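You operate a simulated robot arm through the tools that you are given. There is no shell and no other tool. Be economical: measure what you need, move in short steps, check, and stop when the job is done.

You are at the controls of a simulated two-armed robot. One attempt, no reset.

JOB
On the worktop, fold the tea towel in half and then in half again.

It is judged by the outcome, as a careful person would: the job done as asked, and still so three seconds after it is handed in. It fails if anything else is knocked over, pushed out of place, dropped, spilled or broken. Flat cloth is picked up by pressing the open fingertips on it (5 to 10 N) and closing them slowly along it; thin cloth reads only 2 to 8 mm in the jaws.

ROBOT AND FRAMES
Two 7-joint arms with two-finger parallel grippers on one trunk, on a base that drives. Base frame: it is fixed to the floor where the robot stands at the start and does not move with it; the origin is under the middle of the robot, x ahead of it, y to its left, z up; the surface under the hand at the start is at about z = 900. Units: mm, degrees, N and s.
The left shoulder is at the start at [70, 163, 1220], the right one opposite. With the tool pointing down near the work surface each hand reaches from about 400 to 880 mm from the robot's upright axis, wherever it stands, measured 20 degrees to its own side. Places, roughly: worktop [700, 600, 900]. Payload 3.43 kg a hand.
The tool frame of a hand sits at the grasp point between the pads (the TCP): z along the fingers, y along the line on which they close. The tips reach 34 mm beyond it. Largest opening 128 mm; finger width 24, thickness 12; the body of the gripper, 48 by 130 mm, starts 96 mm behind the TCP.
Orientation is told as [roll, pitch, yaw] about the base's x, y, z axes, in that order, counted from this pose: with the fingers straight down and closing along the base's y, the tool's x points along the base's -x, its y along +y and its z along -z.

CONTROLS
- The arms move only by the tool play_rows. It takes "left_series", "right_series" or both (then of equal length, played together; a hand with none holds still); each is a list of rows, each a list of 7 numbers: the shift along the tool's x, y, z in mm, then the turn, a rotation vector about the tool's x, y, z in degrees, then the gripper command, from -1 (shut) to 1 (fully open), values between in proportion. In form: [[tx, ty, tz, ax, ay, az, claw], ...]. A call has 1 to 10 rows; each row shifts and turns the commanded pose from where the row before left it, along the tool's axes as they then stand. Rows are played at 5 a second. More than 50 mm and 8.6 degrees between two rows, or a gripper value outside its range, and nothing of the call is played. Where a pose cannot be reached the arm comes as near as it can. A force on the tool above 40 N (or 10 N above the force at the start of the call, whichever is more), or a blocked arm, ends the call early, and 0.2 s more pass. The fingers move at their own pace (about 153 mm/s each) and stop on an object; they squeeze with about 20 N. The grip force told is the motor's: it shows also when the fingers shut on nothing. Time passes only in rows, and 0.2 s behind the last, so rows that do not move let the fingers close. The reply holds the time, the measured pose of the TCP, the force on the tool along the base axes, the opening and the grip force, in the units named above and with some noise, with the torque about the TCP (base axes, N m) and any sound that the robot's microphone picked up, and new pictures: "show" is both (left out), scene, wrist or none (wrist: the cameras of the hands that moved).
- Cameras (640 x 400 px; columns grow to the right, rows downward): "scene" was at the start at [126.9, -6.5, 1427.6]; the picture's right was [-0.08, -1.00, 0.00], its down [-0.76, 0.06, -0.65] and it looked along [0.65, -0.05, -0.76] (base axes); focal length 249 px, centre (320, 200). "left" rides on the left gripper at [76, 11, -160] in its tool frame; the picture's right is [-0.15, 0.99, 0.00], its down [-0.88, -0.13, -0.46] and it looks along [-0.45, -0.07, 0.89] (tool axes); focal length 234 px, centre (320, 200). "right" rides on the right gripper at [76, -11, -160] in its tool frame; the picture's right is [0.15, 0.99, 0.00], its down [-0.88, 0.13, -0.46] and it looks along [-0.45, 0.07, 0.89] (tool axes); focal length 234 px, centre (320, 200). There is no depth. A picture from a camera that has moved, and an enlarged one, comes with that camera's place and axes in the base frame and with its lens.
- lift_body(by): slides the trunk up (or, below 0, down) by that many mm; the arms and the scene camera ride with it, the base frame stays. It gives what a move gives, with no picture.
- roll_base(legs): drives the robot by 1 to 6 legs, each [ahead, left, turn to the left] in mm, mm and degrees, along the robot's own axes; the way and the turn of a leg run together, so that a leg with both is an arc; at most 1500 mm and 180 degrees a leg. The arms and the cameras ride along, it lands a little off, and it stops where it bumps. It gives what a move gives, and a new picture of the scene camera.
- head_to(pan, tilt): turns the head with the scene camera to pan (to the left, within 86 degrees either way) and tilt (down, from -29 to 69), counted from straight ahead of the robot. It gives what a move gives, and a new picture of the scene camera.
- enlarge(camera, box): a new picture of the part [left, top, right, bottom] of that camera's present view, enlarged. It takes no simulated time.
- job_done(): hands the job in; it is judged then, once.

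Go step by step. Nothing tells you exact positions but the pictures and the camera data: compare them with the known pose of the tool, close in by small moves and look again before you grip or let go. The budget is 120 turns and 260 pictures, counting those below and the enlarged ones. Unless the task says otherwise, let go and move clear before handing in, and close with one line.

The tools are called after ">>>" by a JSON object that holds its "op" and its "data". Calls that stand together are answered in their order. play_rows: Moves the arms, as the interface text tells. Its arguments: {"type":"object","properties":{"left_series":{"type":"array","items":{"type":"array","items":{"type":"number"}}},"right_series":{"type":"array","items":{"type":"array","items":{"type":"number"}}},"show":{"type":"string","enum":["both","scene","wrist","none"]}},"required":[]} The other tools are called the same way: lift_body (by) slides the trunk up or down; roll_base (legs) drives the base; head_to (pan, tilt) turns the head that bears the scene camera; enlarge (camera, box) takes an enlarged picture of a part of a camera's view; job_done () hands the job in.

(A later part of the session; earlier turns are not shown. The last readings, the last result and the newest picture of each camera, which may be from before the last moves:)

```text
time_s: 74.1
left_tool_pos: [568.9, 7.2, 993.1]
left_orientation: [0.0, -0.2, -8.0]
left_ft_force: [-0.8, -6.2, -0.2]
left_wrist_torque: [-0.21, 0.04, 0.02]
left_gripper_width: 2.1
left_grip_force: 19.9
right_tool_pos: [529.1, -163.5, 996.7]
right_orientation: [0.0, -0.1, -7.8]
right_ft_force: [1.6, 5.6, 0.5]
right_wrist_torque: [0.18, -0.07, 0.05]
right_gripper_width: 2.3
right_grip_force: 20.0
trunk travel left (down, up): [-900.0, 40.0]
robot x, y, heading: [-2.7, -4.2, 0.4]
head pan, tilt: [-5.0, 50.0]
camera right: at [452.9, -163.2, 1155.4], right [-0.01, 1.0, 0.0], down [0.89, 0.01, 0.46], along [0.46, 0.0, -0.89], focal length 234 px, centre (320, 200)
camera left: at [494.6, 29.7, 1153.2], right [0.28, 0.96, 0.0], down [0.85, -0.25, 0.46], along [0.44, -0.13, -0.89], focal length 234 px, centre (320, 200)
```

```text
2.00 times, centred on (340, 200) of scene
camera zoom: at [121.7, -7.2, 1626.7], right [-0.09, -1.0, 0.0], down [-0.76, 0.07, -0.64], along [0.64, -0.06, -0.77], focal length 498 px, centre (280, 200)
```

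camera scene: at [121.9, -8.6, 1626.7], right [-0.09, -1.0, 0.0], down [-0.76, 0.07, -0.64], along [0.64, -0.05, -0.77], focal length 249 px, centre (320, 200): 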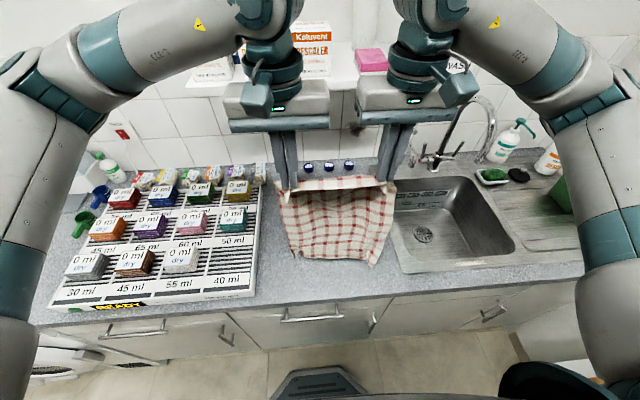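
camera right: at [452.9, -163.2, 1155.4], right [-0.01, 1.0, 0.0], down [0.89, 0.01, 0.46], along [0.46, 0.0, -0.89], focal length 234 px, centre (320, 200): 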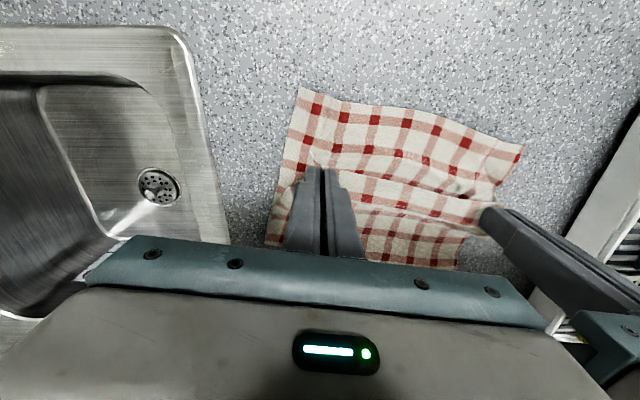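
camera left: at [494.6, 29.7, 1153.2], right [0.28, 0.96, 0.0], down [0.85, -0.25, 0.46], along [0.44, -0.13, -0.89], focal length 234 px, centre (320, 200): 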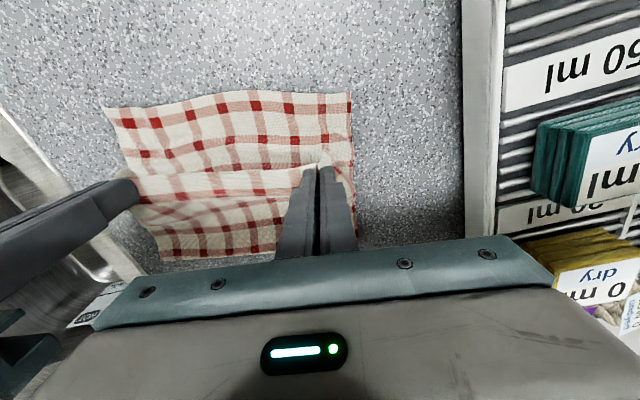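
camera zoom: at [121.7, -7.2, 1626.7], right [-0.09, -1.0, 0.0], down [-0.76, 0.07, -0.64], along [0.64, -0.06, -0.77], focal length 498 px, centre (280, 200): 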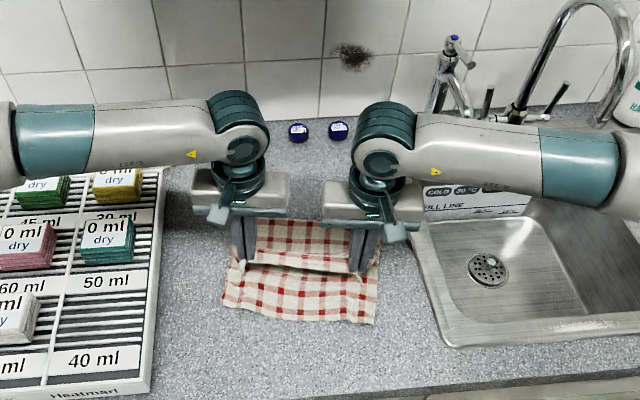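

Edges are converging well. I complete the last stretch down onto the near edge with a small yaw to match it.

>>> {"op": "play_rows", "data": {"left_series": [[14, 0.5, 10, 0, 0, 0, -1], [13, 0.5, 12, 0, 0, 0, -1], [12, 0.5, 14, 0, 0, 0, -1], [8, 0.5, 12, 0, 0, 5, -1], [0, 0, 0, 0, 0, 0, -1], [0, 0, 0, 0, 0, 0, -1]], "right_series": [[14, 1.5, 10, 0, 0, 0, -1], [13, 1.5, 13, 0, 0, 0, -1], [12, 1.5, 15, 0, 0, 0, -1], [8, 0.5, 13, 0, 0, 5, -1], [0, 0, 0, 0, 0, 0, -1], [0, 0, 0, 0, 0, 0, -1]], "show": "wrist"}}

>>> {"op": "enlarge", "data": {"camera": "left", "box": [80, 50, 440, 275]}}

>>> {"op": "enlarge", "data": {"camera": "right", "box": [220, 50, 580, 275]}}

```text
time_s: 75.5
left_tool_pos: [519.0, 16.5, 947.1]
left_orientation: [0.0, -0.1, -13.0]
left_ft_force: [0.1, 0.0, 1.2]
left_wrist_torque: [-0.05, -0.02, 0.03]
left_gripper_width: 2.5
left_grip_force: 20.4
right_tool_pos: [482.1, -150.3, 944.3]
right_orientation: [-0.1, 0.0, -12.8]
right_ft_force: [-0.2, 0.3, 0.6]
right_wrist_torque: [-0.01, 0.0, -0.01]
right_gripper_width: 2.3
right_grip_force: 20.3
trunk travel left (down, up): [-900.0, 40.0]
robot x, y, heading: [-7.4, -0.8, 0.2]
head pan, tilt: [-5.0, 50.0]
camera right: at [408.0, -145.1, 1104.7], right [0.08, 1.0, 0.0], down [0.89, -0.07, 0.46], along [0.45, -0.04, -0.89], focal length 234 px, centre (320, 200)
camera left: at [448.1, 43.5, 1106.8], right [0.37, 0.93, 0.0], down [0.83, -0.33, 0.46], along [0.43, -0.17, -0.89], focal length 234 px, centre (320, 200)
```

right: 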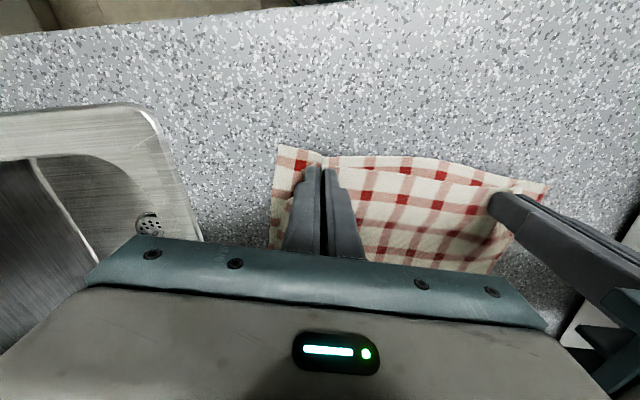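
left: 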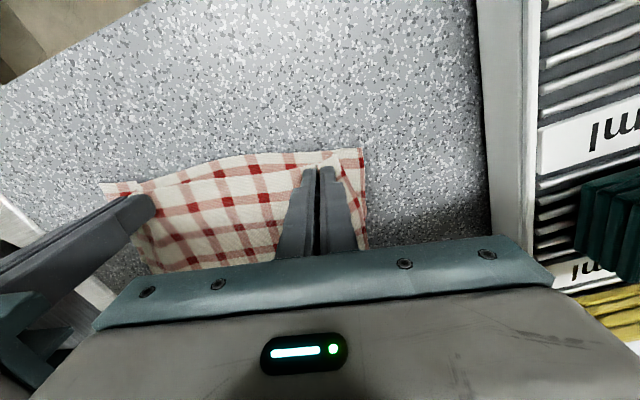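

```text
1.78 times, centred on (260, 162) of left
camera zoom: at [448.1, 43.5, 1106.8], right [0.37, 0.93, 0.0], down [0.83, -0.33, 0.46], along [0.43, -0.17, -0.89], focal length 416 px, centre (427, 267)
```

zoom: 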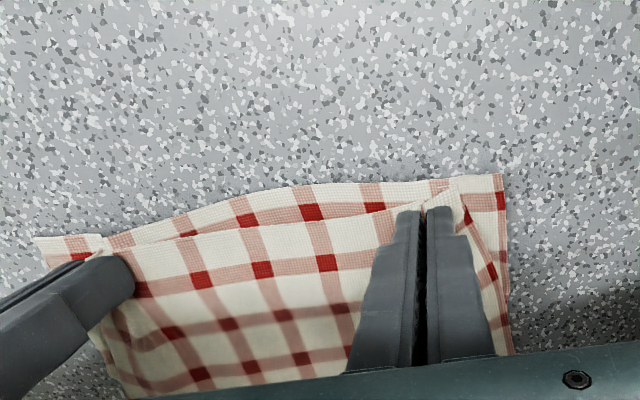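

```text
1.78 times, centred on (400, 162) of right
camera zoom: at [408.0, -145.1, 1104.7], right [0.08, 1.0, 0.0], down [0.89, -0.07, 0.46], along [0.45, -0.04, -0.89], focal length 416 px, centre (178, 267)
```

zoom: 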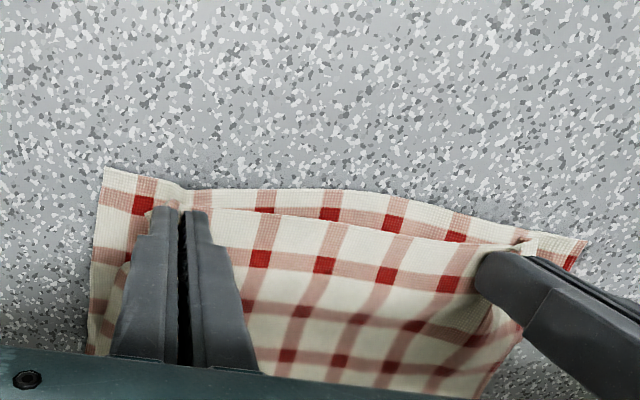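

Edges nearly coincide. A few mm further out and down, then I release.

>>> {"op": "play_rows", "data": {"left_series": [[5, 1, 2, 0, 0, 0, -1], [5, 1, 2, 0, 0, 0, -1], [0, 0, 2, 0, 0, 0, -1], [0, 0, 0, 0, 0, 0, -1], [0, 0, 0, 0, 0, 0, -0.9], [0, 0, 0, 0, 0, 0, -0.75], [0, 0, 0, 0, 0, 0, -0.6], [0, 0, 0, 0, 0, 0, -0.45], [0, 0, 0, 0, 0, 0, -0.45]], "right_series": [[5, -1, 1, 0, 0, 0, -1], [5, -1, 1, 0, 0, 0, -1], [0, 0, 1, 0, 0, 0, -1], [0, 0, 0, 0, 0, 0, -1], [0, 0, 0, 0, 0, 0, -0.9], [0, 0, 0, 0, 0, 0, -0.75], [0, 0, 0, 0, 0, 0, -0.6], [0, 0, 0, 0, 0, 0, -0.45], [0, 0, 0, 0, 0, 0, -0.45]], "show": "none"}}

>>> {"op": "play_rows", "data": {"left_series": [[0, 0, -10, 0, 0, 0, -0.45], [0, 0, -25, 0, 0, 0, -0.45], [0, 0, -35, 0, 0, 0, -0.45], [0, 0, -40, 0, 0, 0, -0.45], [0, 20, -30, 0, 0, 0, -0.45], [0, 40, 0, 0, 0, 0, -0.45], [0, 40, 0, 0, 0, 0, -0.45], [0, 40, 0, 0, 0, 0, -0.45]], "right_series": [[0, 0, -10, 0, 0, 0, -0.45], [0, 0, -25, 0, 0, 0, -0.45], [0, 0, -35, 0, 0, 0, -0.45], [0, 0, -40, 0, 0, 0, -0.45], [0, -20, -30, 0, 0, 0, -0.45], [0, -40, 0, 0, 0, 0, -0.45], [0, -40, 0, 0, 0, 0, -0.45], [0, -40, 0, 0, 0, 0, -0.45]], "show": "scene"}}

>>> {"op": "enlarge", "data": {"camera": "scene", "box": [260, 160, 440, 280]}}

```text
time_s: 77.5
left_tool_pos: [512.0, 19.1, 940.7]
left_orientation: [0.0, -0.1, -13.1]
left_ft_force: [0.2, -0.4, -0.5]
left_wrist_torque: [0.0, -0.02, 0.0]
left_gripper_width: 35.2
left_grip_force: 0.0
right_tool_pos: [473.2, -151.4, 943.6]
right_orientation: [0.0, -0.1, -12.9]
right_ft_force: [-0.3, -0.2, -0.3]
right_wrist_torque: [0.0, 0.02, 0.02]
right_gripper_width: 35.1
right_grip_force: 0.1
trunk travel left (down, up): [-900.0, 40.0]
robot x, y, heading: [-4.2, 3.9, 0.0]
head pan, tilt: [-5.0, 50.0]
```

```text
time_s: 79.3
left_tool_pos: [540.5, 156.2, 1083.3]
left_orientation: [0.0, -0.2, -13.1]
left_ft_force: [0.4, 0.7, 0.0]
left_wrist_torque: [0.05, -0.02, 0.04]
left_gripper_width: 35.1
left_grip_force: 0.0
right_tool_pos: [439.6, -287.2, 1083.2]
right_orientation: [0.0, -0.1, -13.0]
right_ft_force: [0.0, 0.4, 0.8]
right_wrist_torque: [-0.02, -0.07, -0.01]
right_gripper_width: 35.2
right_grip_force: 0.1
trunk travel left (down, up): [-900.0, 40.0]
robot x, y, heading: [-6.0, 0.8, -0.1]
head pan, tilt: [-5.0, 50.0]
camera scene: at [118.9, -6.7, 1627.0], right [-0.09, -1.0, 0.0], down [-0.76, 0.07, -0.64], along [0.64, -0.06, -0.77], focal length 249 px, centre (320, 200)
```

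scene: 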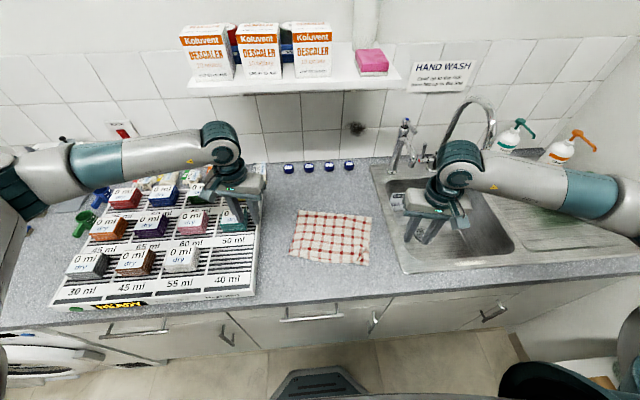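

```text
3.33 times, centred on (350, 220) of scene
camera zoom: at [118.9, -6.7, 1627.0], right [-0.09, -1.0, 0.0], down [-0.76, 0.07, -0.64], along [0.64, -0.06, -0.77], focal length 831 px, centre (220, 133)
```

zoom: 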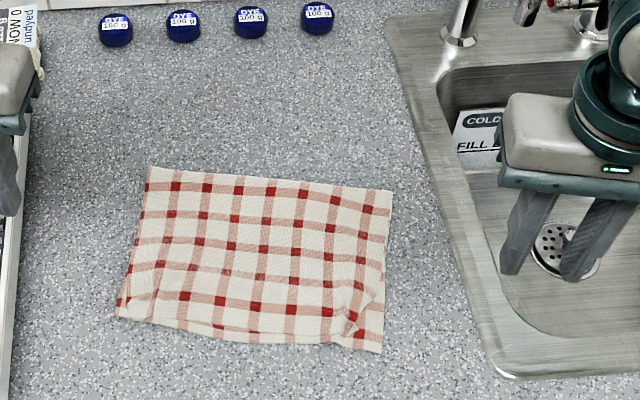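

An excellent half fold: a 260 × 185 mm double layer, fold line at the far side. For the second fold I'll grip the far folded edge, hang it, and lay it the same way. First I position over the far corners.

>>> {"op": "play_rows", "data": {"left_series": [[-30, -28, 0, 0, 0, 0, -0.44], [-30, -28, 0, 0, 0, 0, -0.44], [-30, -28, 0, 0, 0, 0, -0.44], [-30, -28, 0, 0, 0, 0, -0.44], [-31, -28, 0, 0, 0, 0, -0.44], [0, 0, 40, 0, 0, 0, -0.44], [0, 0, 40, 0, 0, 0, -0.44], [0, 0, 0, 0, 0, 0, -0.44]], "right_series": [[-30, 25, 0, 0, 0, 0, -0.44], [-31, 25, 0, 0, 0, 0, -0.44], [-31, 25, 0, 0, 0, 0, -0.44], [-31, 25, 0, 0, 0, 0, -0.44], [-30, 25, 0, 0, 0, 0, -0.44], [0, 0, 40, 0, 0, 0, -0.44], [0, 0, 40, 0, 0, 0, -0.44], [0, 0, 0, 0, 0, 0, -0.44]], "show": "wrist"}}

>>> {"op": "enlarge", "data": {"camera": "left", "box": [180, 80, 460, 260]}}

>>> {"op": "enlarge", "data": {"camera": "right", "box": [180, 80, 460, 260]}}

```text
time_s: 81.1
left_tool_pos: [660.2, -15.3, 1001.0]
left_orientation: [0.0, 0.0, -13.0]
left_ft_force: [0.3, 0.8, 0.2]
left_wrist_torque: [0.02, -0.01, 0.0]
left_gripper_width: 35.8
left_grip_force: 0.1
right_tool_pos: [618.6, -202.2, 1003.3]
right_orientation: [0.0, -0.1, -12.9]
right_ft_force: [1.1, 0.2, -0.4]
right_wrist_torque: [-0.01, 0.0, -0.02]
right_gripper_width: 35.7
right_grip_force: 0.1
trunk travel left (down, up): [-900.0, 40.0]
robot x, y, heading: [-7.7, -1.9, -0.0]
head pan, tilt: [-5.0, 50.0]
camera right: at [543.4, -196.0, 1161.9], right [0.08, 1.0, 0.0], down [0.89, -0.07, 0.46], along [0.46, -0.04, -0.89], focal length 234 px, centre (320, 200)
camera left: at [588.2, 12.1, 1160.6], right [0.37, 0.93, 0.0], down [0.83, -0.33, 0.46], along [0.43, -0.17, -0.89], focal length 234 px, centre (320, 200)
```

right: 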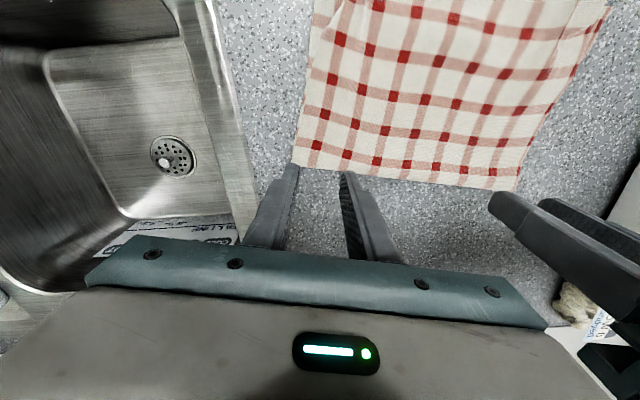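
left: 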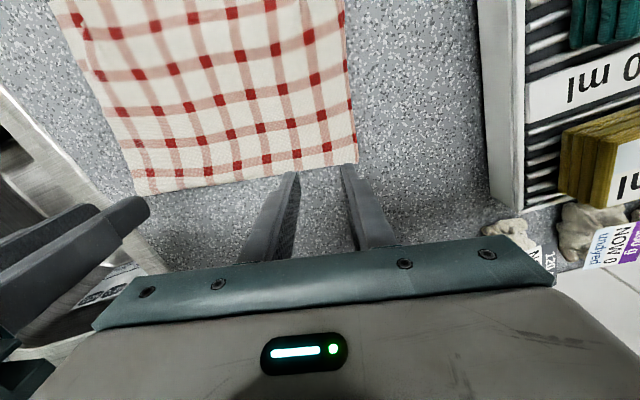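

```text
2.22 times, centred on (320, 170) of left
camera zoom: at [588.2, 12.1, 1160.6], right [0.37, 0.93, 0.0], down [0.83, -0.33, 0.46], along [0.43, -0.17, -0.89], focal length 520 px, centre (320, 267)
```

zoom: 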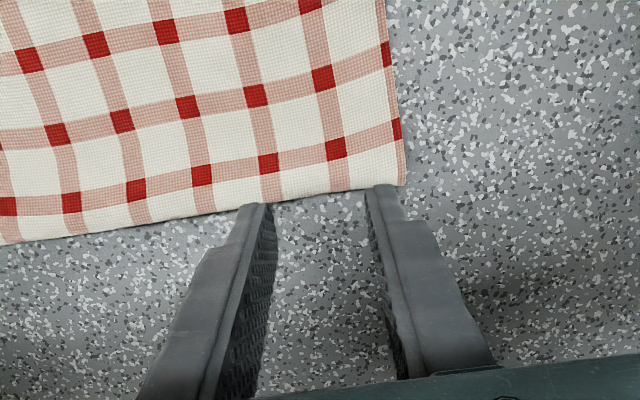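

```text
2.22 times, centred on (320, 170) of right
camera zoom: at [543.4, -196.0, 1161.9], right [0.08, 1.0, 0.0], down [0.89, -0.07, 0.46], along [0.46, -0.04, -0.89], focal length 520 px, centre (320, 267)
```

zoom: 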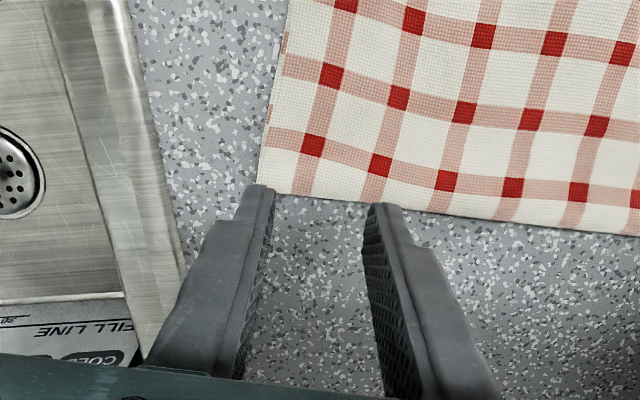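

>>> {"op": "play_rows", "data": {"left_series": [[0, 2, 25, 0, 0, 0, -0.44], [0, 0, 25, 0, 0, 0, -0.44], [0, 0, 11, 0, 0, 0, -0.44], [0, 0, 0, 0, 0, 0, -0.44]], "right_series": [[-4, 8, 25, 0, 0, 0, -0.44], [0, 0, 25, 0, 0, 0, -0.44], [0, 0, 13, 0, 0, 0, -0.44], [0, 0, 0, 0, 0, 0, -0.44]], "show": "none"}}

>>> {"op": "play_rows", "data": {"left_series": [[0, 0, 1.5, 0, 0, 0, -0.44], [0, 0, 1, 0, 0, 0, -0.44], [0, 0, 0, 0, 0, 0, -0.44]], "right_series": [[0, 0, 1.5, 0, 0, 0, -0.44], [0, 0, 1, 0, 0, 0, -0.44], [0, 0, 0, 0, 0, 0, -0.44]], "show": "none"}}

```text
time_s: 82.1
left_tool_pos: [659.3, -12.7, 940.1]
left_orientation: [0.1, -0.1, -13.0]
left_ft_force: [0.7, -0.1, -0.8]
left_wrist_torque: [-0.04, 0.01, -0.02]
left_gripper_width: 35.6
left_grip_force: 0.1
right_tool_pos: [625.1, -193.8, 940.5]
right_orientation: [0.1, 0.0, -12.8]
right_ft_force: [0.5, -1.0, -0.4]
right_wrist_torque: [0.01, -0.02, -0.01]
right_gripper_width: 35.8
right_grip_force: 0.1
trunk travel left (down, up): [-900.0, 40.0]
robot x, y, heading: [-2.2, -2.4, 0.0]
head pan, tilt: [-5.0, 50.0]
```

```text
time_s: 82.9
left_tool_pos: [659.5, -13.0, 938.1]
left_orientation: [0.0, -0.1, -13.1]
left_ft_force: [-0.7, 1.1, -0.4]
left_wrist_torque: [-0.01, -0.01, 0.0]
left_gripper_width: 36.0
left_grip_force: 0.1
right_tool_pos: [625.2, -193.2, 938.4]
right_orientation: [0.0, -0.1, -12.8]
right_ft_force: [-1.5, -0.1, 0.6]
right_wrist_torque: [-0.01, 0.03, -0.03]
right_gripper_width: 35.9
right_grip_force: 0.0
trunk travel left (down, up): [-900.0, 40.0]
robot x, y, heading: [-5.1, 0.1, 0.1]
head pan, tilt: [-5.0, 50.0]
```

>>> {"op": "play_rows", "data": {"left_series": [[0, 0, 1.2, 0, 0, 0, -0.44], [0, 0, 1, 0, 0, 0, -0.44], [0, 0, 0, 0, 0, 0, -0.44]], "right_series": [[0, 0, 1.2, 0, 0, 0, -0.44], [0, 0, 1, 0, 0, 0, -0.44], [0, 0, 0, 0, 0, 0, -0.44]], "show": "none"}}

```text
time_s: 83.7
left_tool_pos: [659.3, -13.2, 936.1]
left_orientation: [0.0, -0.2, -13.0]
left_ft_force: [0.3, 0.0, 1.8]
left_wrist_torque: [0.05, -0.01, 0.01]
left_gripper_width: 36.1
left_grip_force: 0.1
right_tool_pos: [624.2, -192.8, 935.2]
right_orientation: [0.0, 0.0, -12.9]
right_ft_force: [-0.5, -0.9, 6.5]
right_wrist_torque: [-0.13, 0.01, -0.01]
right_gripper_width: 35.8
right_grip_force: 0.2
trunk travel left (down, up): [-900.0, 40.0]
robot x, y, heading: [-6.7, -1.9, 0.2]
head pan, tilt: [-5.0, 50.0]
```

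>>> {"op": "play_rows", "data": {"left_series": [[0, 0, 1.0, 0, 0, 0, -0.44], [0, 0, 0, 0, 0, 0, -0.44], [0, -1, 0, 0, 0, 0, -0.52], [0, -1, 0, 0, 0, 0, -0.6], [0, -1, 0, 0, 0, 0, -0.68], [0, -1, 0, 0, 0, 0, -0.76], [0, -1, 0, 0, 0, 0, -0.84], [0, -1, 0, 0, 0, 0, -0.92], [0, 0, 0, 0, 0, 0, -1], [0, 0, 0, 0, 0, 0, -1]], "right_series": [[0, 0, 0.2, 0, 0, 0, -0.44], [0, 0, 0, 0, 0, 0, -0.44], [0, 1, 0, 0, 0, 0, -0.52], [0, 1, 0, 0, 0, 0, -0.6], [0, 1, 0, 0, 0, 0, -0.68], [0, 1, 0, 0, 0, 0, -0.76], [0, 1, 0, 0, 0, 0, -0.84], [0, 1, 0, 0, 0, 0, -0.92], [0, 0, 0, 0, 0, 0, -1], [0, 0, 0, 0, 0, 0, -1]], "show": "none"}}

>>> {"op": "enlarge", "data": {"camera": "left", "box": [180, 80, 460, 260]}}

>>> {"op": "enlarge", "data": {"camera": "right", "box": [180, 80, 460, 260]}}

```text
time_s: 85.9
left_tool_pos: [657.1, -19.4, 936.8]
left_orientation: [0.0, -0.3, -12.9]
left_ft_force: [-0.4, 1.7, 13.5]
left_wrist_torque: [0.14, -0.04, 0.0]
left_gripper_width: 2.0
left_grip_force: 20.0
right_tool_pos: [624.0, -187.4, 936.2]
right_orientation: [0.1, -0.1, -12.9]
right_ft_force: [0.3, -0.8, 5.5]
right_wrist_torque: [-0.07, 0.02, -0.03]
right_gripper_width: 7.2
right_grip_force: 19.6
trunk travel left (down, up): [-900.0, 40.0]
robot x, y, heading: [-6.9, 1.2, -0.1]
head pan, tilt: [-5.0, 50.0]
```

```text
2.22 times, centred on (320, 170) of left
camera zoom: at [584.9, 9.1, 1095.7], right [0.37, 0.93, 0.0], down [0.83, -0.33, 0.46], along [0.43, -0.17, -0.89], focal length 520 px, centre (320, 267)
```

zoom: 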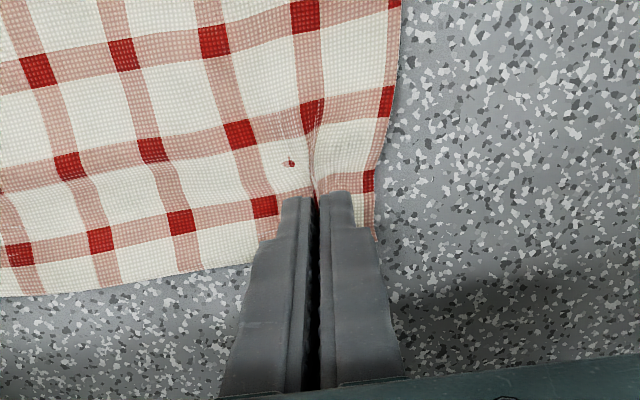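

```text
2.22 times, centred on (320, 170) of right
camera zoom: at [549.0, -181.3, 1094.9], right [0.08, 1.0, 0.0], down [0.89, -0.07, 0.46], along [0.46, -0.04, -0.89], focal length 520 px, centre (320, 267)
```

zoom: 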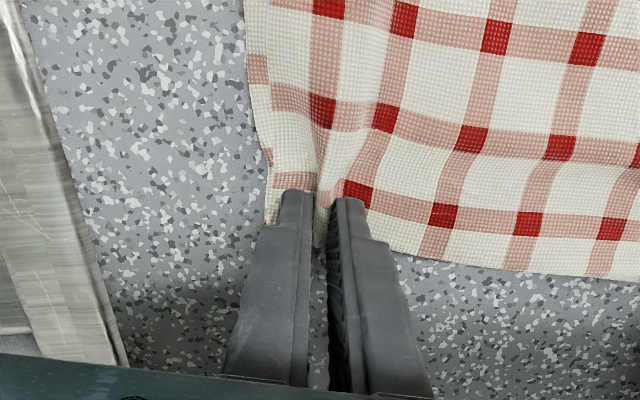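

The right holds both layers (7 mm) and the left is pinched. I lift and hang the folded towel.

>>> {"op": "play_rows", "data": {"left_series": [[0, 0, -15, 0, 0, 0, -1], [5, 0, -25, 0, 0, 0, -1], [10, 0, -30, 0, 0, 0, -1], [15, 0, -30, 0, 0, 0, -1], [15, 0, -30, 0, 0, 0, -1], [15, 0, -30, 0, 0, 0, -1], [15, 0, -35, 0, 0, 0, -1], [15, 0, -35, 0, 0, 0, -1], [0, 0, 0, 0, 0, 0, -1]], "right_series": [[0, 0, -15, 0, 0, 0, -1], [5, 0, -25, 0, 0, 0, -1], [10, 0, -30, 0, 0, 0, -1], [15, 0, -30, 0, 0, 0, -1], [15, 0, -30, 0, 0, 0, -1], [15, 0, -30, 0, 0, 0, -1], [15, 0, -35, 0, 0, 0, -1], [15, 0, -35, 0, 0, 0, -1], [0, 0, 0, 0, 0, 0, -1]], "show": "wrist"}}

>>> {"op": "enlarge", "data": {"camera": "scene", "box": [220, 100, 460, 300]}}

```text
time_s: 87.9
left_tool_pos: [570.4, 2.0, 1164.6]
left_orientation: [-0.1, 0.0, -13.0]
left_ft_force: [0.3, -1.0, -0.2]
left_wrist_torque: [0.02, 0.04, -0.02]
left_gripper_width: 2.0
left_grip_force: 19.4
right_tool_pos: [537.4, -166.0, 1166.3]
right_orientation: [0.0, 0.0, -13.0]
right_ft_force: [-0.1, 0.5, 0.8]
right_wrist_torque: [0.04, 0.01, -0.01]
right_gripper_width: 6.9
right_grip_force: 19.2
trunk travel left (down, up): [-900.0, 40.0]
robot x, y, heading: [-2.8, 0.2, -0.2]
head pan, tilt: [-5.0, 50.0]
camera right: at [462.8, -160.9, 1324.4], right [0.08, 1.0, 0.0], down [0.89, -0.07, 0.46], along [0.45, -0.04, -0.89], focal length 234 px, centre (320, 200)
camera left: at [498.7, 30.8, 1324.1], right [0.37, 0.93, 0.0], down [0.83, -0.33, 0.46], along [0.43, -0.17, -0.89], focal length 234 px, centre (320, 200)
```

right: 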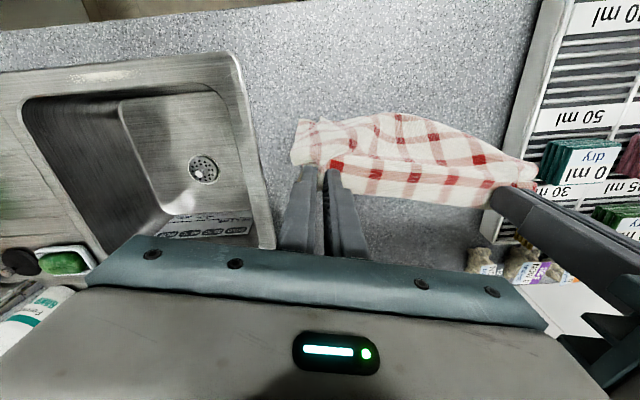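
left: 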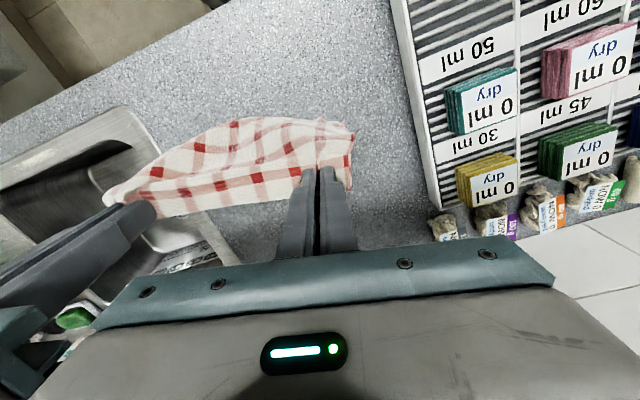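

```text
2.00 times, centred on (340, 200) of scene
camera zoom: at [122.5, -7.5, 1626.6], right [-0.09, -1.0, 0.0], down [-0.76, 0.07, -0.64], along [0.64, -0.05, -0.77], focal length 498 px, centre (280, 200)
```

zoom: 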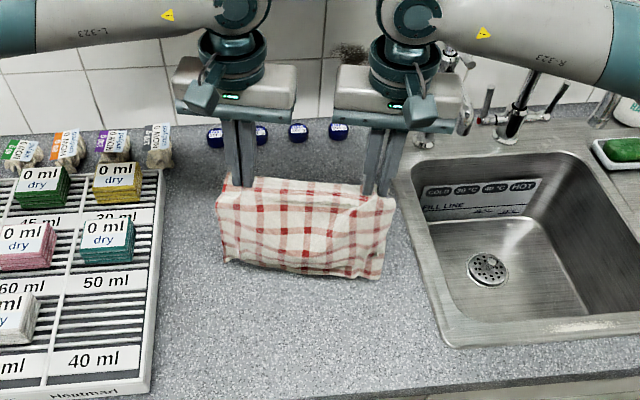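

Hanging cleanly from the fold. I lower it to touch-down.

>>> {"op": "play_rows", "data": {"left_series": [[0, 0, 15, 0, 0, 0, -1], [0, 0, 20, 0, 0, 0, -1], [0, 0, 15, 0, 0, 0, -1], [0, 0, 8, 0, 0, 0, -1], [0, 0, 0, 0, 0, 0, -1]], "right_series": [[0, 0, 15, 0, 0, 0, -1], [0, 0, 20, 0, 0, 0, -1], [0, 0, 15, 0, 0, 0, -1], [0, 0, 8, 0, 0, 0, -1], [0, 0, 0, 0, 0, 0, -1]], "show": "none"}}

>>> {"op": "enlarge", "data": {"camera": "scene", "box": [250, 150, 430, 270]}}

>>> {"op": "enlarge", "data": {"camera": "left", "box": [80, 50, 440, 275]}}

```text
time_s: 89.1
left_tool_pos: [569.9, 2.0, 1105.7]
left_orientation: [0.0, -0.2, -12.9]
left_ft_force: [0.1, -0.3, -0.7]
left_wrist_torque: [0.03, 0.0, 0.03]
left_gripper_width: 1.7
left_grip_force: 19.8
right_tool_pos: [539.6, -168.1, 1108.5]
right_orientation: [-0.1, 0.0, -12.9]
right_ft_force: [0.2, 0.5, -0.6]
right_wrist_torque: [0.04, -0.05, 0.0]
right_gripper_width: 7.3
right_grip_force: 20.3
trunk travel left (down, up): [-900.0, 40.0]
robot x, y, heading: [-4.2, 2.2, 0.1]
head pan, tilt: [-5.0, 50.0]
```

```text
3.33 times, centred on (340, 210) of scene
camera zoom: at [121.8, -7.3, 1626.7], right [-0.09, -1.0, 0.0], down [-0.76, 0.07, -0.64], along [0.64, -0.06, -0.77], focal length 831 px, centre (253, 167)
```

zoom: 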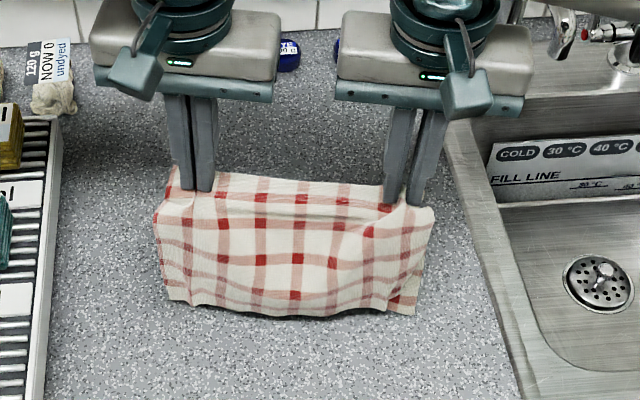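

```text
1.78 times, centred on (260, 162) of left
camera zoom: at [498.5, 29.8, 1265.5], right [0.37, 0.93, 0.0], down [0.83, -0.33, 0.46], along [0.43, -0.17, -0.89], focal length 416 px, centre (427, 267)
```

zoom: 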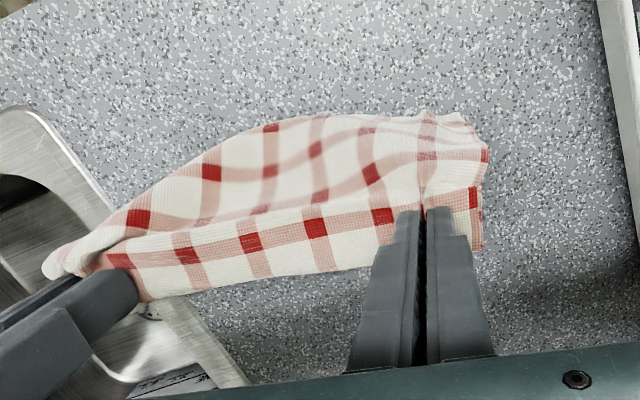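

The bottom edge sits right under the hands. Now I lay the lower half toward me: equal motion back and down.

>>> {"op": "play_rows", "data": {"left_series": [[20, 0, 5, 0, 0, 0, -1], [18, 0, 12, 0, 0, 0, -1], [16, 0, 16, 0, 0, 0, -1], [16, 0, 16, 0, 0, 0, -1], [14, 0, 16, 0, 0, 0, -1], [0, 0, 0, 0, 0, 0, -1]], "right_series": [[20, 0, 5, 0, 0, 0, -1], [18, 0, 12, 0, 0, 0, -1], [16, 0, 16, 0, 0, 0, -1], [16, 0, 16, 0, 0, 0, -1], [14, 0, 18, 0, 0, 0, -1], [0, 0, 0, 0, 0, 0, -1]], "show": "wrist"}}

>>> {"op": "enlarge", "data": {"camera": "scene", "box": [250, 150, 430, 270]}}

```text
time_s: 90.5
left_tool_pos: [489.5, 20.9, 1040.2]
left_orientation: [0.0, -0.1, -13.0]
left_ft_force: [0.5, 0.4, -0.2]
left_wrist_torque: [0.01, 0.0, -0.04]
left_gripper_width: 2.1
left_grip_force: 20.2
right_tool_pos: [459.0, -148.3, 1040.4]
right_orientation: [0.0, 0.0, -12.9]
right_ft_force: [-0.7, -0.2, 0.2]
right_wrist_torque: [0.01, -0.02, 0.01]
right_gripper_width: 6.9
right_grip_force: 20.1
trunk travel left (down, up): [-900.0, 40.0]
robot x, y, heading: [-4.1, -0.5, 0.1]
head pan, tilt: [-5.0, 50.0]
camera right: at [383.6, -141.3, 1199.0], right [0.08, 1.0, 0.0], down [0.89, -0.07, 0.46], along [0.45, -0.04, -0.89], focal length 234 px, centre (320, 200)
camera left: at [417.4, 47.6, 1199.7], right [0.37, 0.93, 0.0], down [0.83, -0.32, 0.46], along [0.43, -0.17, -0.89], focal length 234 px, centre (320, 200)
```

right: 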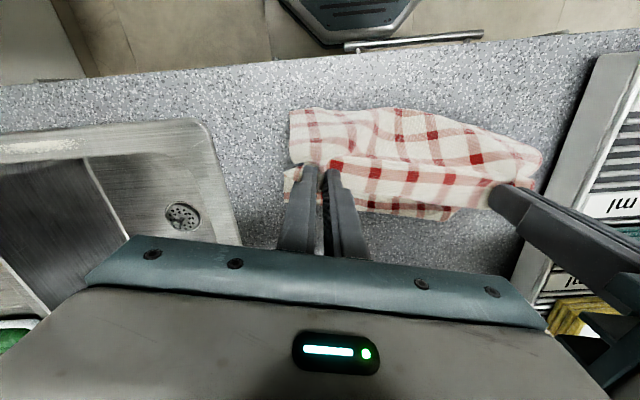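
left: 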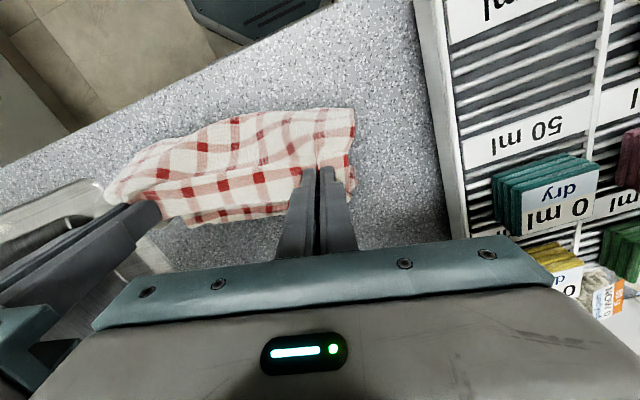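

```text
3.33 times, centred on (340, 210) of scene
camera zoom: at [121.9, -7.3, 1626.7], right [-0.09, -1.0, 0.0], down [-0.76, 0.07, -0.64], along [0.64, -0.06, -0.77], focal length 831 px, centre (253, 167)
```

zoom: 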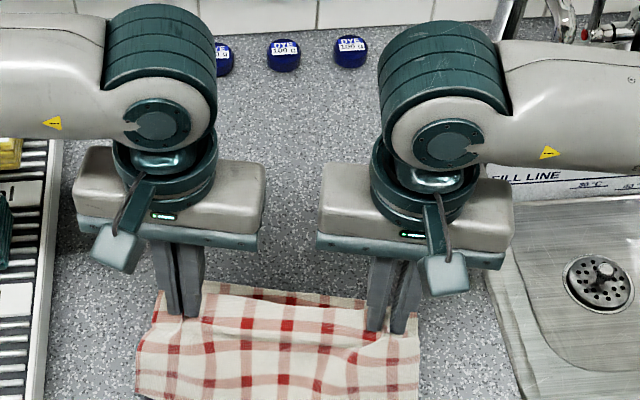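

The lower half is down with its edge from (578, 38) to (534, −201). Now I swing the held fold edge back over it.

>>> {"op": "play_rows", "data": {"left_series": [[-12, -0.5, 6, 0, 0, 0, -1], [-14, -0.5, 12, 0, 0, 0, -1], [-14, -1, 16, 0, 0, 0, -1], [-13, -1, 18, 0, 0, 0, -1], [-10, -1, 20, 0, 0, 0, -1], [-8, 0, 16, 0, 0, 0, -1], [0, 0, 0, 0, 0, 0, -1]], "right_series": [[-12, 0.5, 6, 0, 0, 0, -1], [-14, 0.5, 12, 0, 0, 0, -1], [-14, 1, 16, 0, 0, 0, -1], [-12, 1, 18, 0, 0, 0, -1], [-10, 1, 20, 0, 0, 0, -1], [-8, 0, 16, 0, 0, 0, -1], [0, 0, 0, 0, 0, 0, -1]], "show": "wrist"}}

>>> {"op": "enlarge", "data": {"camera": "left", "box": [80, 50, 440, 275]}}

>>> {"op": "enlarge", "data": {"camera": "right", "box": [220, 50, 580, 275]}}

>>> {"op": "enlarge", "data": {"camera": "scene", "box": [250, 150, 430, 270]}}

```text
time_s: 92.1
left_tool_pos: [556.8, 1.0, 953.4]
left_orientation: [0.0, -0.2, -13.0]
left_ft_force: [-0.4, 0.9, 0.3]
left_wrist_torque: [0.0, 0.02, 0.01]
left_gripper_width: 1.9
left_grip_force: 19.9
right_tool_pos: [526.4, -158.8, 951.1]
right_orientation: [0.0, -0.1, -12.8]
right_ft_force: [0.1, 0.1, 1.5]
right_wrist_torque: [0.01, 0.0, 0.0]
right_gripper_width: 7.0
right_grip_force: 20.3
trunk travel left (down, up): [-900.0, 40.0]
robot x, y, heading: [0.6, -0.9, 0.1]
head pan, tilt: [-5.0, 50.0]
camera right: at [451.1, -153.5, 1110.2], right [0.08, 1.0, 0.0], down [0.89, -0.07, 0.46], along [0.46, -0.04, -0.89], focal length 234 px, centre (320, 200)
camera left: at [484.5, 28.8, 1113.1], right [0.37, 0.93, 0.0], down [0.83, -0.33, 0.46], along [0.43, -0.17, -0.89], focal length 234 px, centre (320, 200)
```

right: 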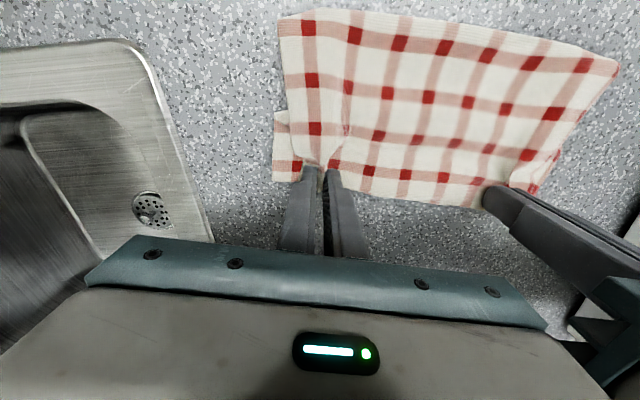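
left: 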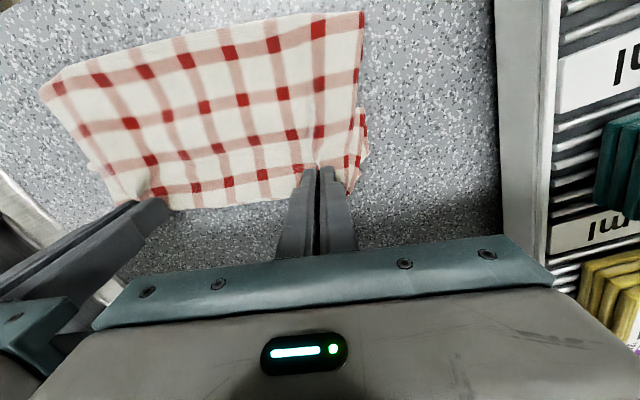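

```text
1.78 times, centred on (260, 162) of left
camera zoom: at [484.5, 28.8, 1113.1], right [0.37, 0.93, 0.0], down [0.83, -0.33, 0.46], along [0.43, -0.17, -0.89], focal length 416 px, centre (427, 267)
```

zoom: 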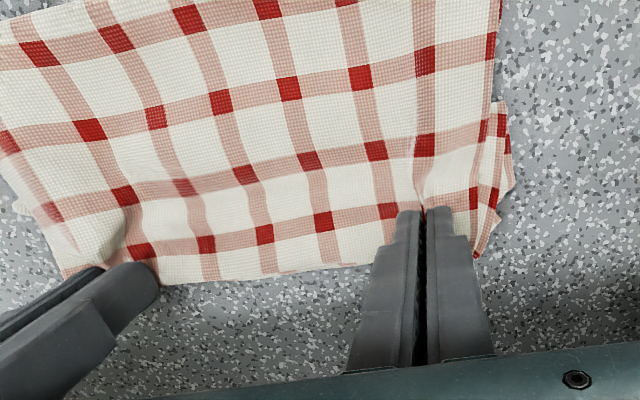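

```text
1.78 times, centred on (400, 162) of right
camera zoom: at [451.1, -153.5, 1110.2], right [0.08, 1.0, 0.0], down [0.89, -0.07, 0.46], along [0.46, -0.04, -0.89], focal length 416 px, centre (178, 267)
```

zoom: 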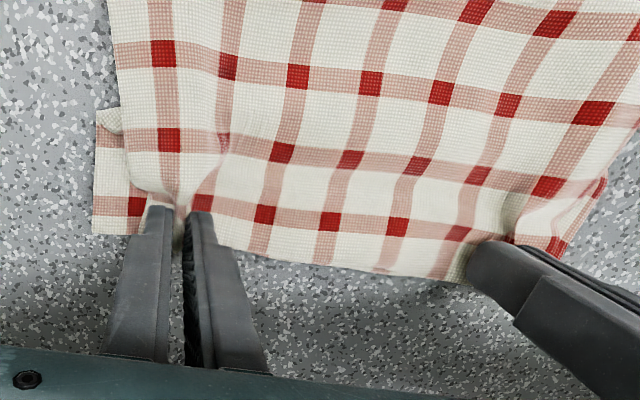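

```text
3.33 times, centred on (340, 210) of scene
camera zoom: at [121.2, -7.0, 1626.8], right [-0.09, -1.0, 0.0], down [-0.76, 0.07, -0.64], along [0.64, -0.06, -0.77], focal length 831 px, centre (253, 167)
```

zoom: 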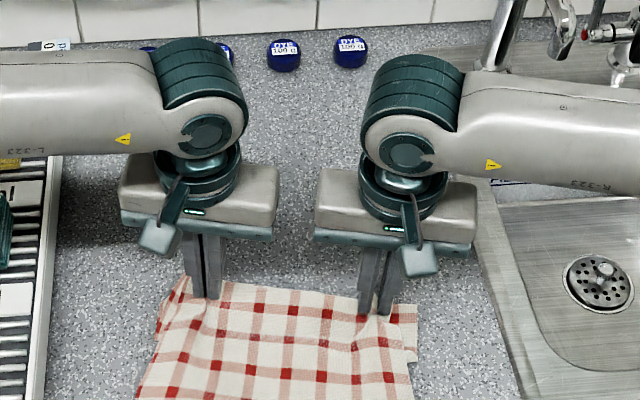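

The edges line up well; the near side is still a springy loop. I lower the last few mm and release slowly.

>>> {"op": "play_rows", "data": {"left_series": [[-2, 0, 5, 0, 0, 0, -1], [0, 0, 5, 0, 0, 0, -1], [0, 0, 0, 0, 0, 0, -1], [0, 0, 0, 0, 0, 0, -0.9], [0, 0, 0, 0, 0, 0, -0.75], [0, 0, 0, 0, 0, 0, -0.6], [0, 0, 0, 0, 0, 0, -0.45], [0, 0, 0, 0, 0, 0, -0.45]], "right_series": [[-2, 0, 4, 0, 0, 0, -1], [0, 0, 4, 0, 0, 0, -1], [0, 0, 0, 0, 0, 0, -1], [0, 0, 0, 0, 0, 0, -0.9], [0, 0, 0, 0, 0, 0, -0.75], [0, 0, 0, 0, 0, 0, -0.6], [0, 0, 0, 0, 0, 0, -0.45], [0, 0, 0, 0, 0, 0, -0.45]], "show": "none"}}

>>> {"op": "play_rows", "data": {"left_series": [[0, 0, -10, 0, 0, 0, -0.45], [0, 0, -25, 0, 0, 0, -0.45], [0, 0, -35, 0, 0, 0, -0.45], [0, 0, -40, 0, 0, 0, -0.45], [0, 20, -30, 0, 0, 0, -0.45], [0, 40, 0, 0, 0, 0, -0.45], [0, 40, 0, 0, 0, 0, -0.45], [0, 40, 0, 0, 0, 0, -0.45]], "right_series": [[0, 0, -10, 0, 0, 0, -0.45], [0, 0, -25, 0, 0, 0, -0.45], [0, 0, -35, 0, 0, 0, -0.45], [0, 0, -40, 0, 0, 0, -0.45], [0, -20, -30, 0, 0, 0, -0.45], [0, -40, 0, 0, 0, 0, -0.45], [0, -40, 0, 0, 0, 0, -0.45], [0, -40, 0, 0, 0, 0, -0.45]], "show": "scene"}}

>>> {"op": "enlarge", "data": {"camera": "scene", "box": [260, 180, 440, 300]}}

```text
time_s: 93.9
left_tool_pos: [559.0, 0.1, 944.1]
left_orientation: [0.0, -0.1, -13.0]
left_ft_force: [0.2, -0.9, -0.1]
left_wrist_torque: [0.02, -0.01, -0.01]
left_gripper_width: 35.0
left_grip_force: 0.0
right_tool_pos: [527.6, -160.9, 944.3]
right_orientation: [0.0, 0.1, -12.9]
right_ft_force: [0.4, -0.8, 0.1]
right_wrist_torque: [0.01, 0.0, -0.02]
right_gripper_width: 35.4
right_grip_force: 0.1
trunk travel left (down, up): [-900.0, 40.0]
robot x, y, heading: [-4.2, -1.2, 0.2]
head pan, tilt: [-5.0, 50.0]
```

```text
time_s: 95.7
left_tool_pos: [586.9, 136.5, 1084.5]
left_orientation: [-0.1, -0.3, -13.0]
left_ft_force: [-0.1, 0.5, 0.5]
left_wrist_torque: [0.01, 0.01, 0.01]
left_gripper_width: 35.1
left_grip_force: 0.1
right_tool_pos: [495.5, -297.3, 1085.3]
right_orientation: [0.2, -0.1, -12.9]
right_ft_force: [0.1, 0.2, -0.2]
right_wrist_torque: [0.03, -0.06, -0.01]
right_gripper_width: 35.2
right_grip_force: 0.0
trunk travel left (down, up): [-900.0, 40.0]
robot x, y, heading: [-3.6, -0.1, 0.3]
head pan, tilt: [-5.0, 50.0]
camera scene: at [119.4, -6.7, 1627.0], right [-0.09, -1.0, 0.0], down [-0.76, 0.07, -0.64], along [0.64, -0.06, -0.77], focal length 249 px, centre (320, 200)
```

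scene: 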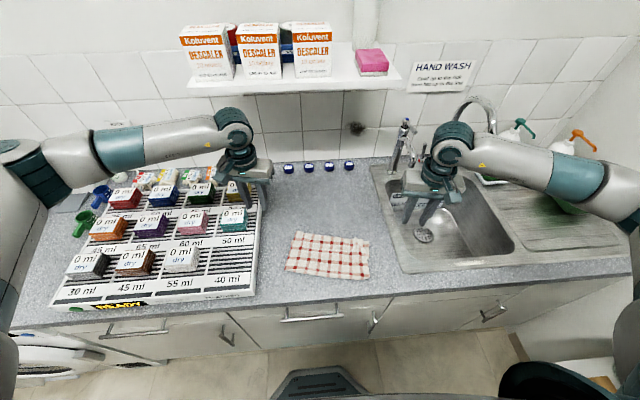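

```text
3.33 times, centred on (350, 240) of scene
camera zoom: at [119.4, -6.7, 1627.0], right [-0.09, -1.0, 0.0], down [-0.76, 0.07, -0.64], along [0.64, -0.06, -0.77], focal length 831 px, centre (220, 67)
```

zoom: 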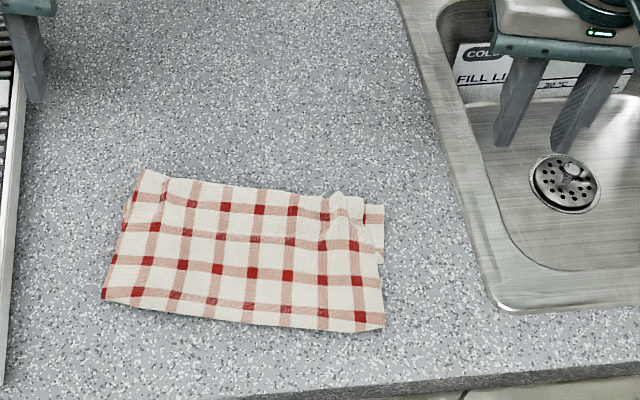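

>>> {"op": "enlarge", "data": {"camera": "scene", "box": [280, 225, 380, 285]}}

>>> {"op": "play_rows", "data": {"right_series": [[35, 25, 0, 0, 0, 6.5, -0.45], [35, 25, 0, 0, 0, 0, -0.45], [0, 20, 30, 0, 0, 0, -0.45], [0, 0, 30, 0, 0, 0, -0.45], [0, 0, 0, 0, 0, 0, -0.45]], "left_series": [[35, -10, 0, 0, 0, 0, -0.45], [40, -10, 0, 0, 0, 0, -0.45], [40, 0, 10, 0, 0, 0, -0.45], [0, 0, 10, 0, 0, 0, -0.45], [0, 0, 0, 0, 0, 0, -0.45]], "show": "wrist"}}

>>> {"op": "enlarge", "data": {"camera": "right", "box": [250, 50, 550, 240]}}

>>> {"op": "enlarge", "data": {"camera": "left", "box": [80, 50, 380, 240]}}

```text
6.40 times, centred on (330, 255) of scene
camera zoom: at [119.4, -6.7, 1627.0], right [-0.09, -1.0, 0.0], down [-0.76, 0.07, -0.64], along [0.64, -0.06, -0.77], focal length 1595 px, centre (256, -152)
```

zoom: 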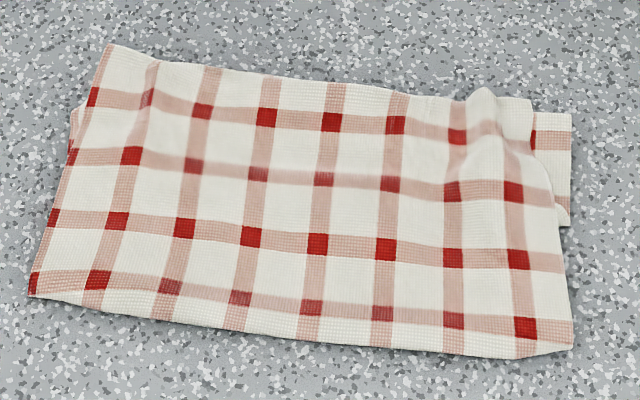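

```text
time_s: 96.9
left_tool_pos: [473.9, 143.3, 1063.2]
left_orientation: [0.0, -0.3, -13.0]
left_ft_force: [0.0, -0.5, -0.8]
left_wrist_torque: [0.0, -0.01, 0.01]
left_gripper_width: 35.2
left_grip_force: 0.2
right_tool_pos: [448.7, -213.0, 1025.1]
right_orientation: [0.0, -0.1, -19.4]
right_ft_force: [-0.6, 0.3, -0.4]
right_wrist_torque: [0.03, -0.01, 0.01]
right_gripper_width: 35.1
right_grip_force: 0.1
trunk travel left (down, up): [-900.0, 40.0]
robot x, y, heading: [-3.8, -0.1, 0.1]
head pan, tilt: [-5.0, 50.0]
camera right: at [374.1, -197.2, 1183.1], right [0.19, 0.98, 0.0], down [0.87, -0.17, 0.46], along [0.45, -0.09, -0.89], focal length 234 px, centre (320, 200)
camera left: at [401.4, 171.0, 1222.8], right [0.37, 0.93, 0.0], down [0.83, -0.32, 0.46], along [0.43, -0.17, -0.89], focal length 234 px, centre (320, 200)
```

right: 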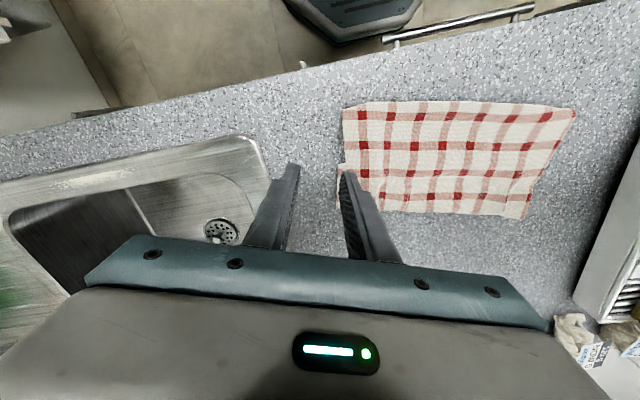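
left: 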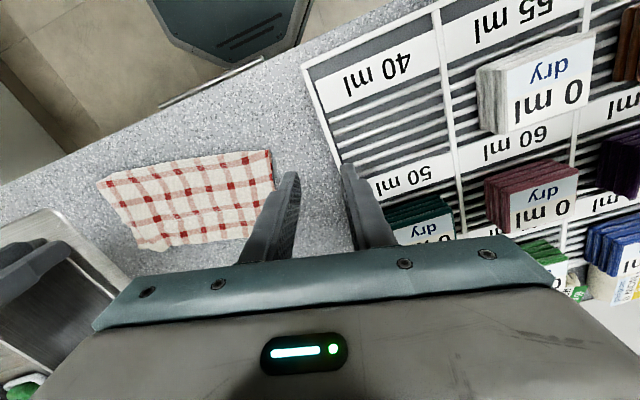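

```text
2.11 times, centred on (400, 145) of right
camera zoom: at [374.1, -197.2, 1183.1], right [0.19, 0.98, 0.0], down [0.87, -0.17, 0.46], along [0.45, -0.09, -0.89], focal length 493 px, centre (152, 316)
```

zoom: 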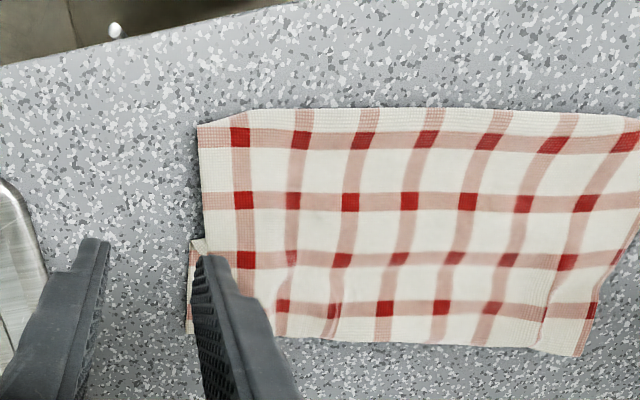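

```text
2.11 times, centred on (230, 145) of left
camera zoom: at [401.4, 171.0, 1222.8], right [0.37, 0.93, 0.0], down [0.83, -0.32, 0.46], along [0.43, -0.17, -0.89], focal length 493 px, centre (510, 316)
```

zoom: 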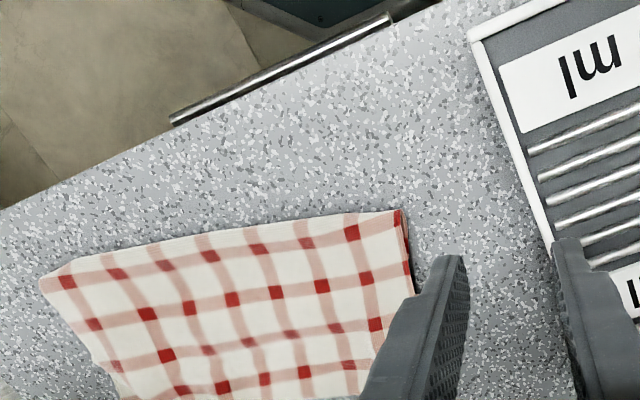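

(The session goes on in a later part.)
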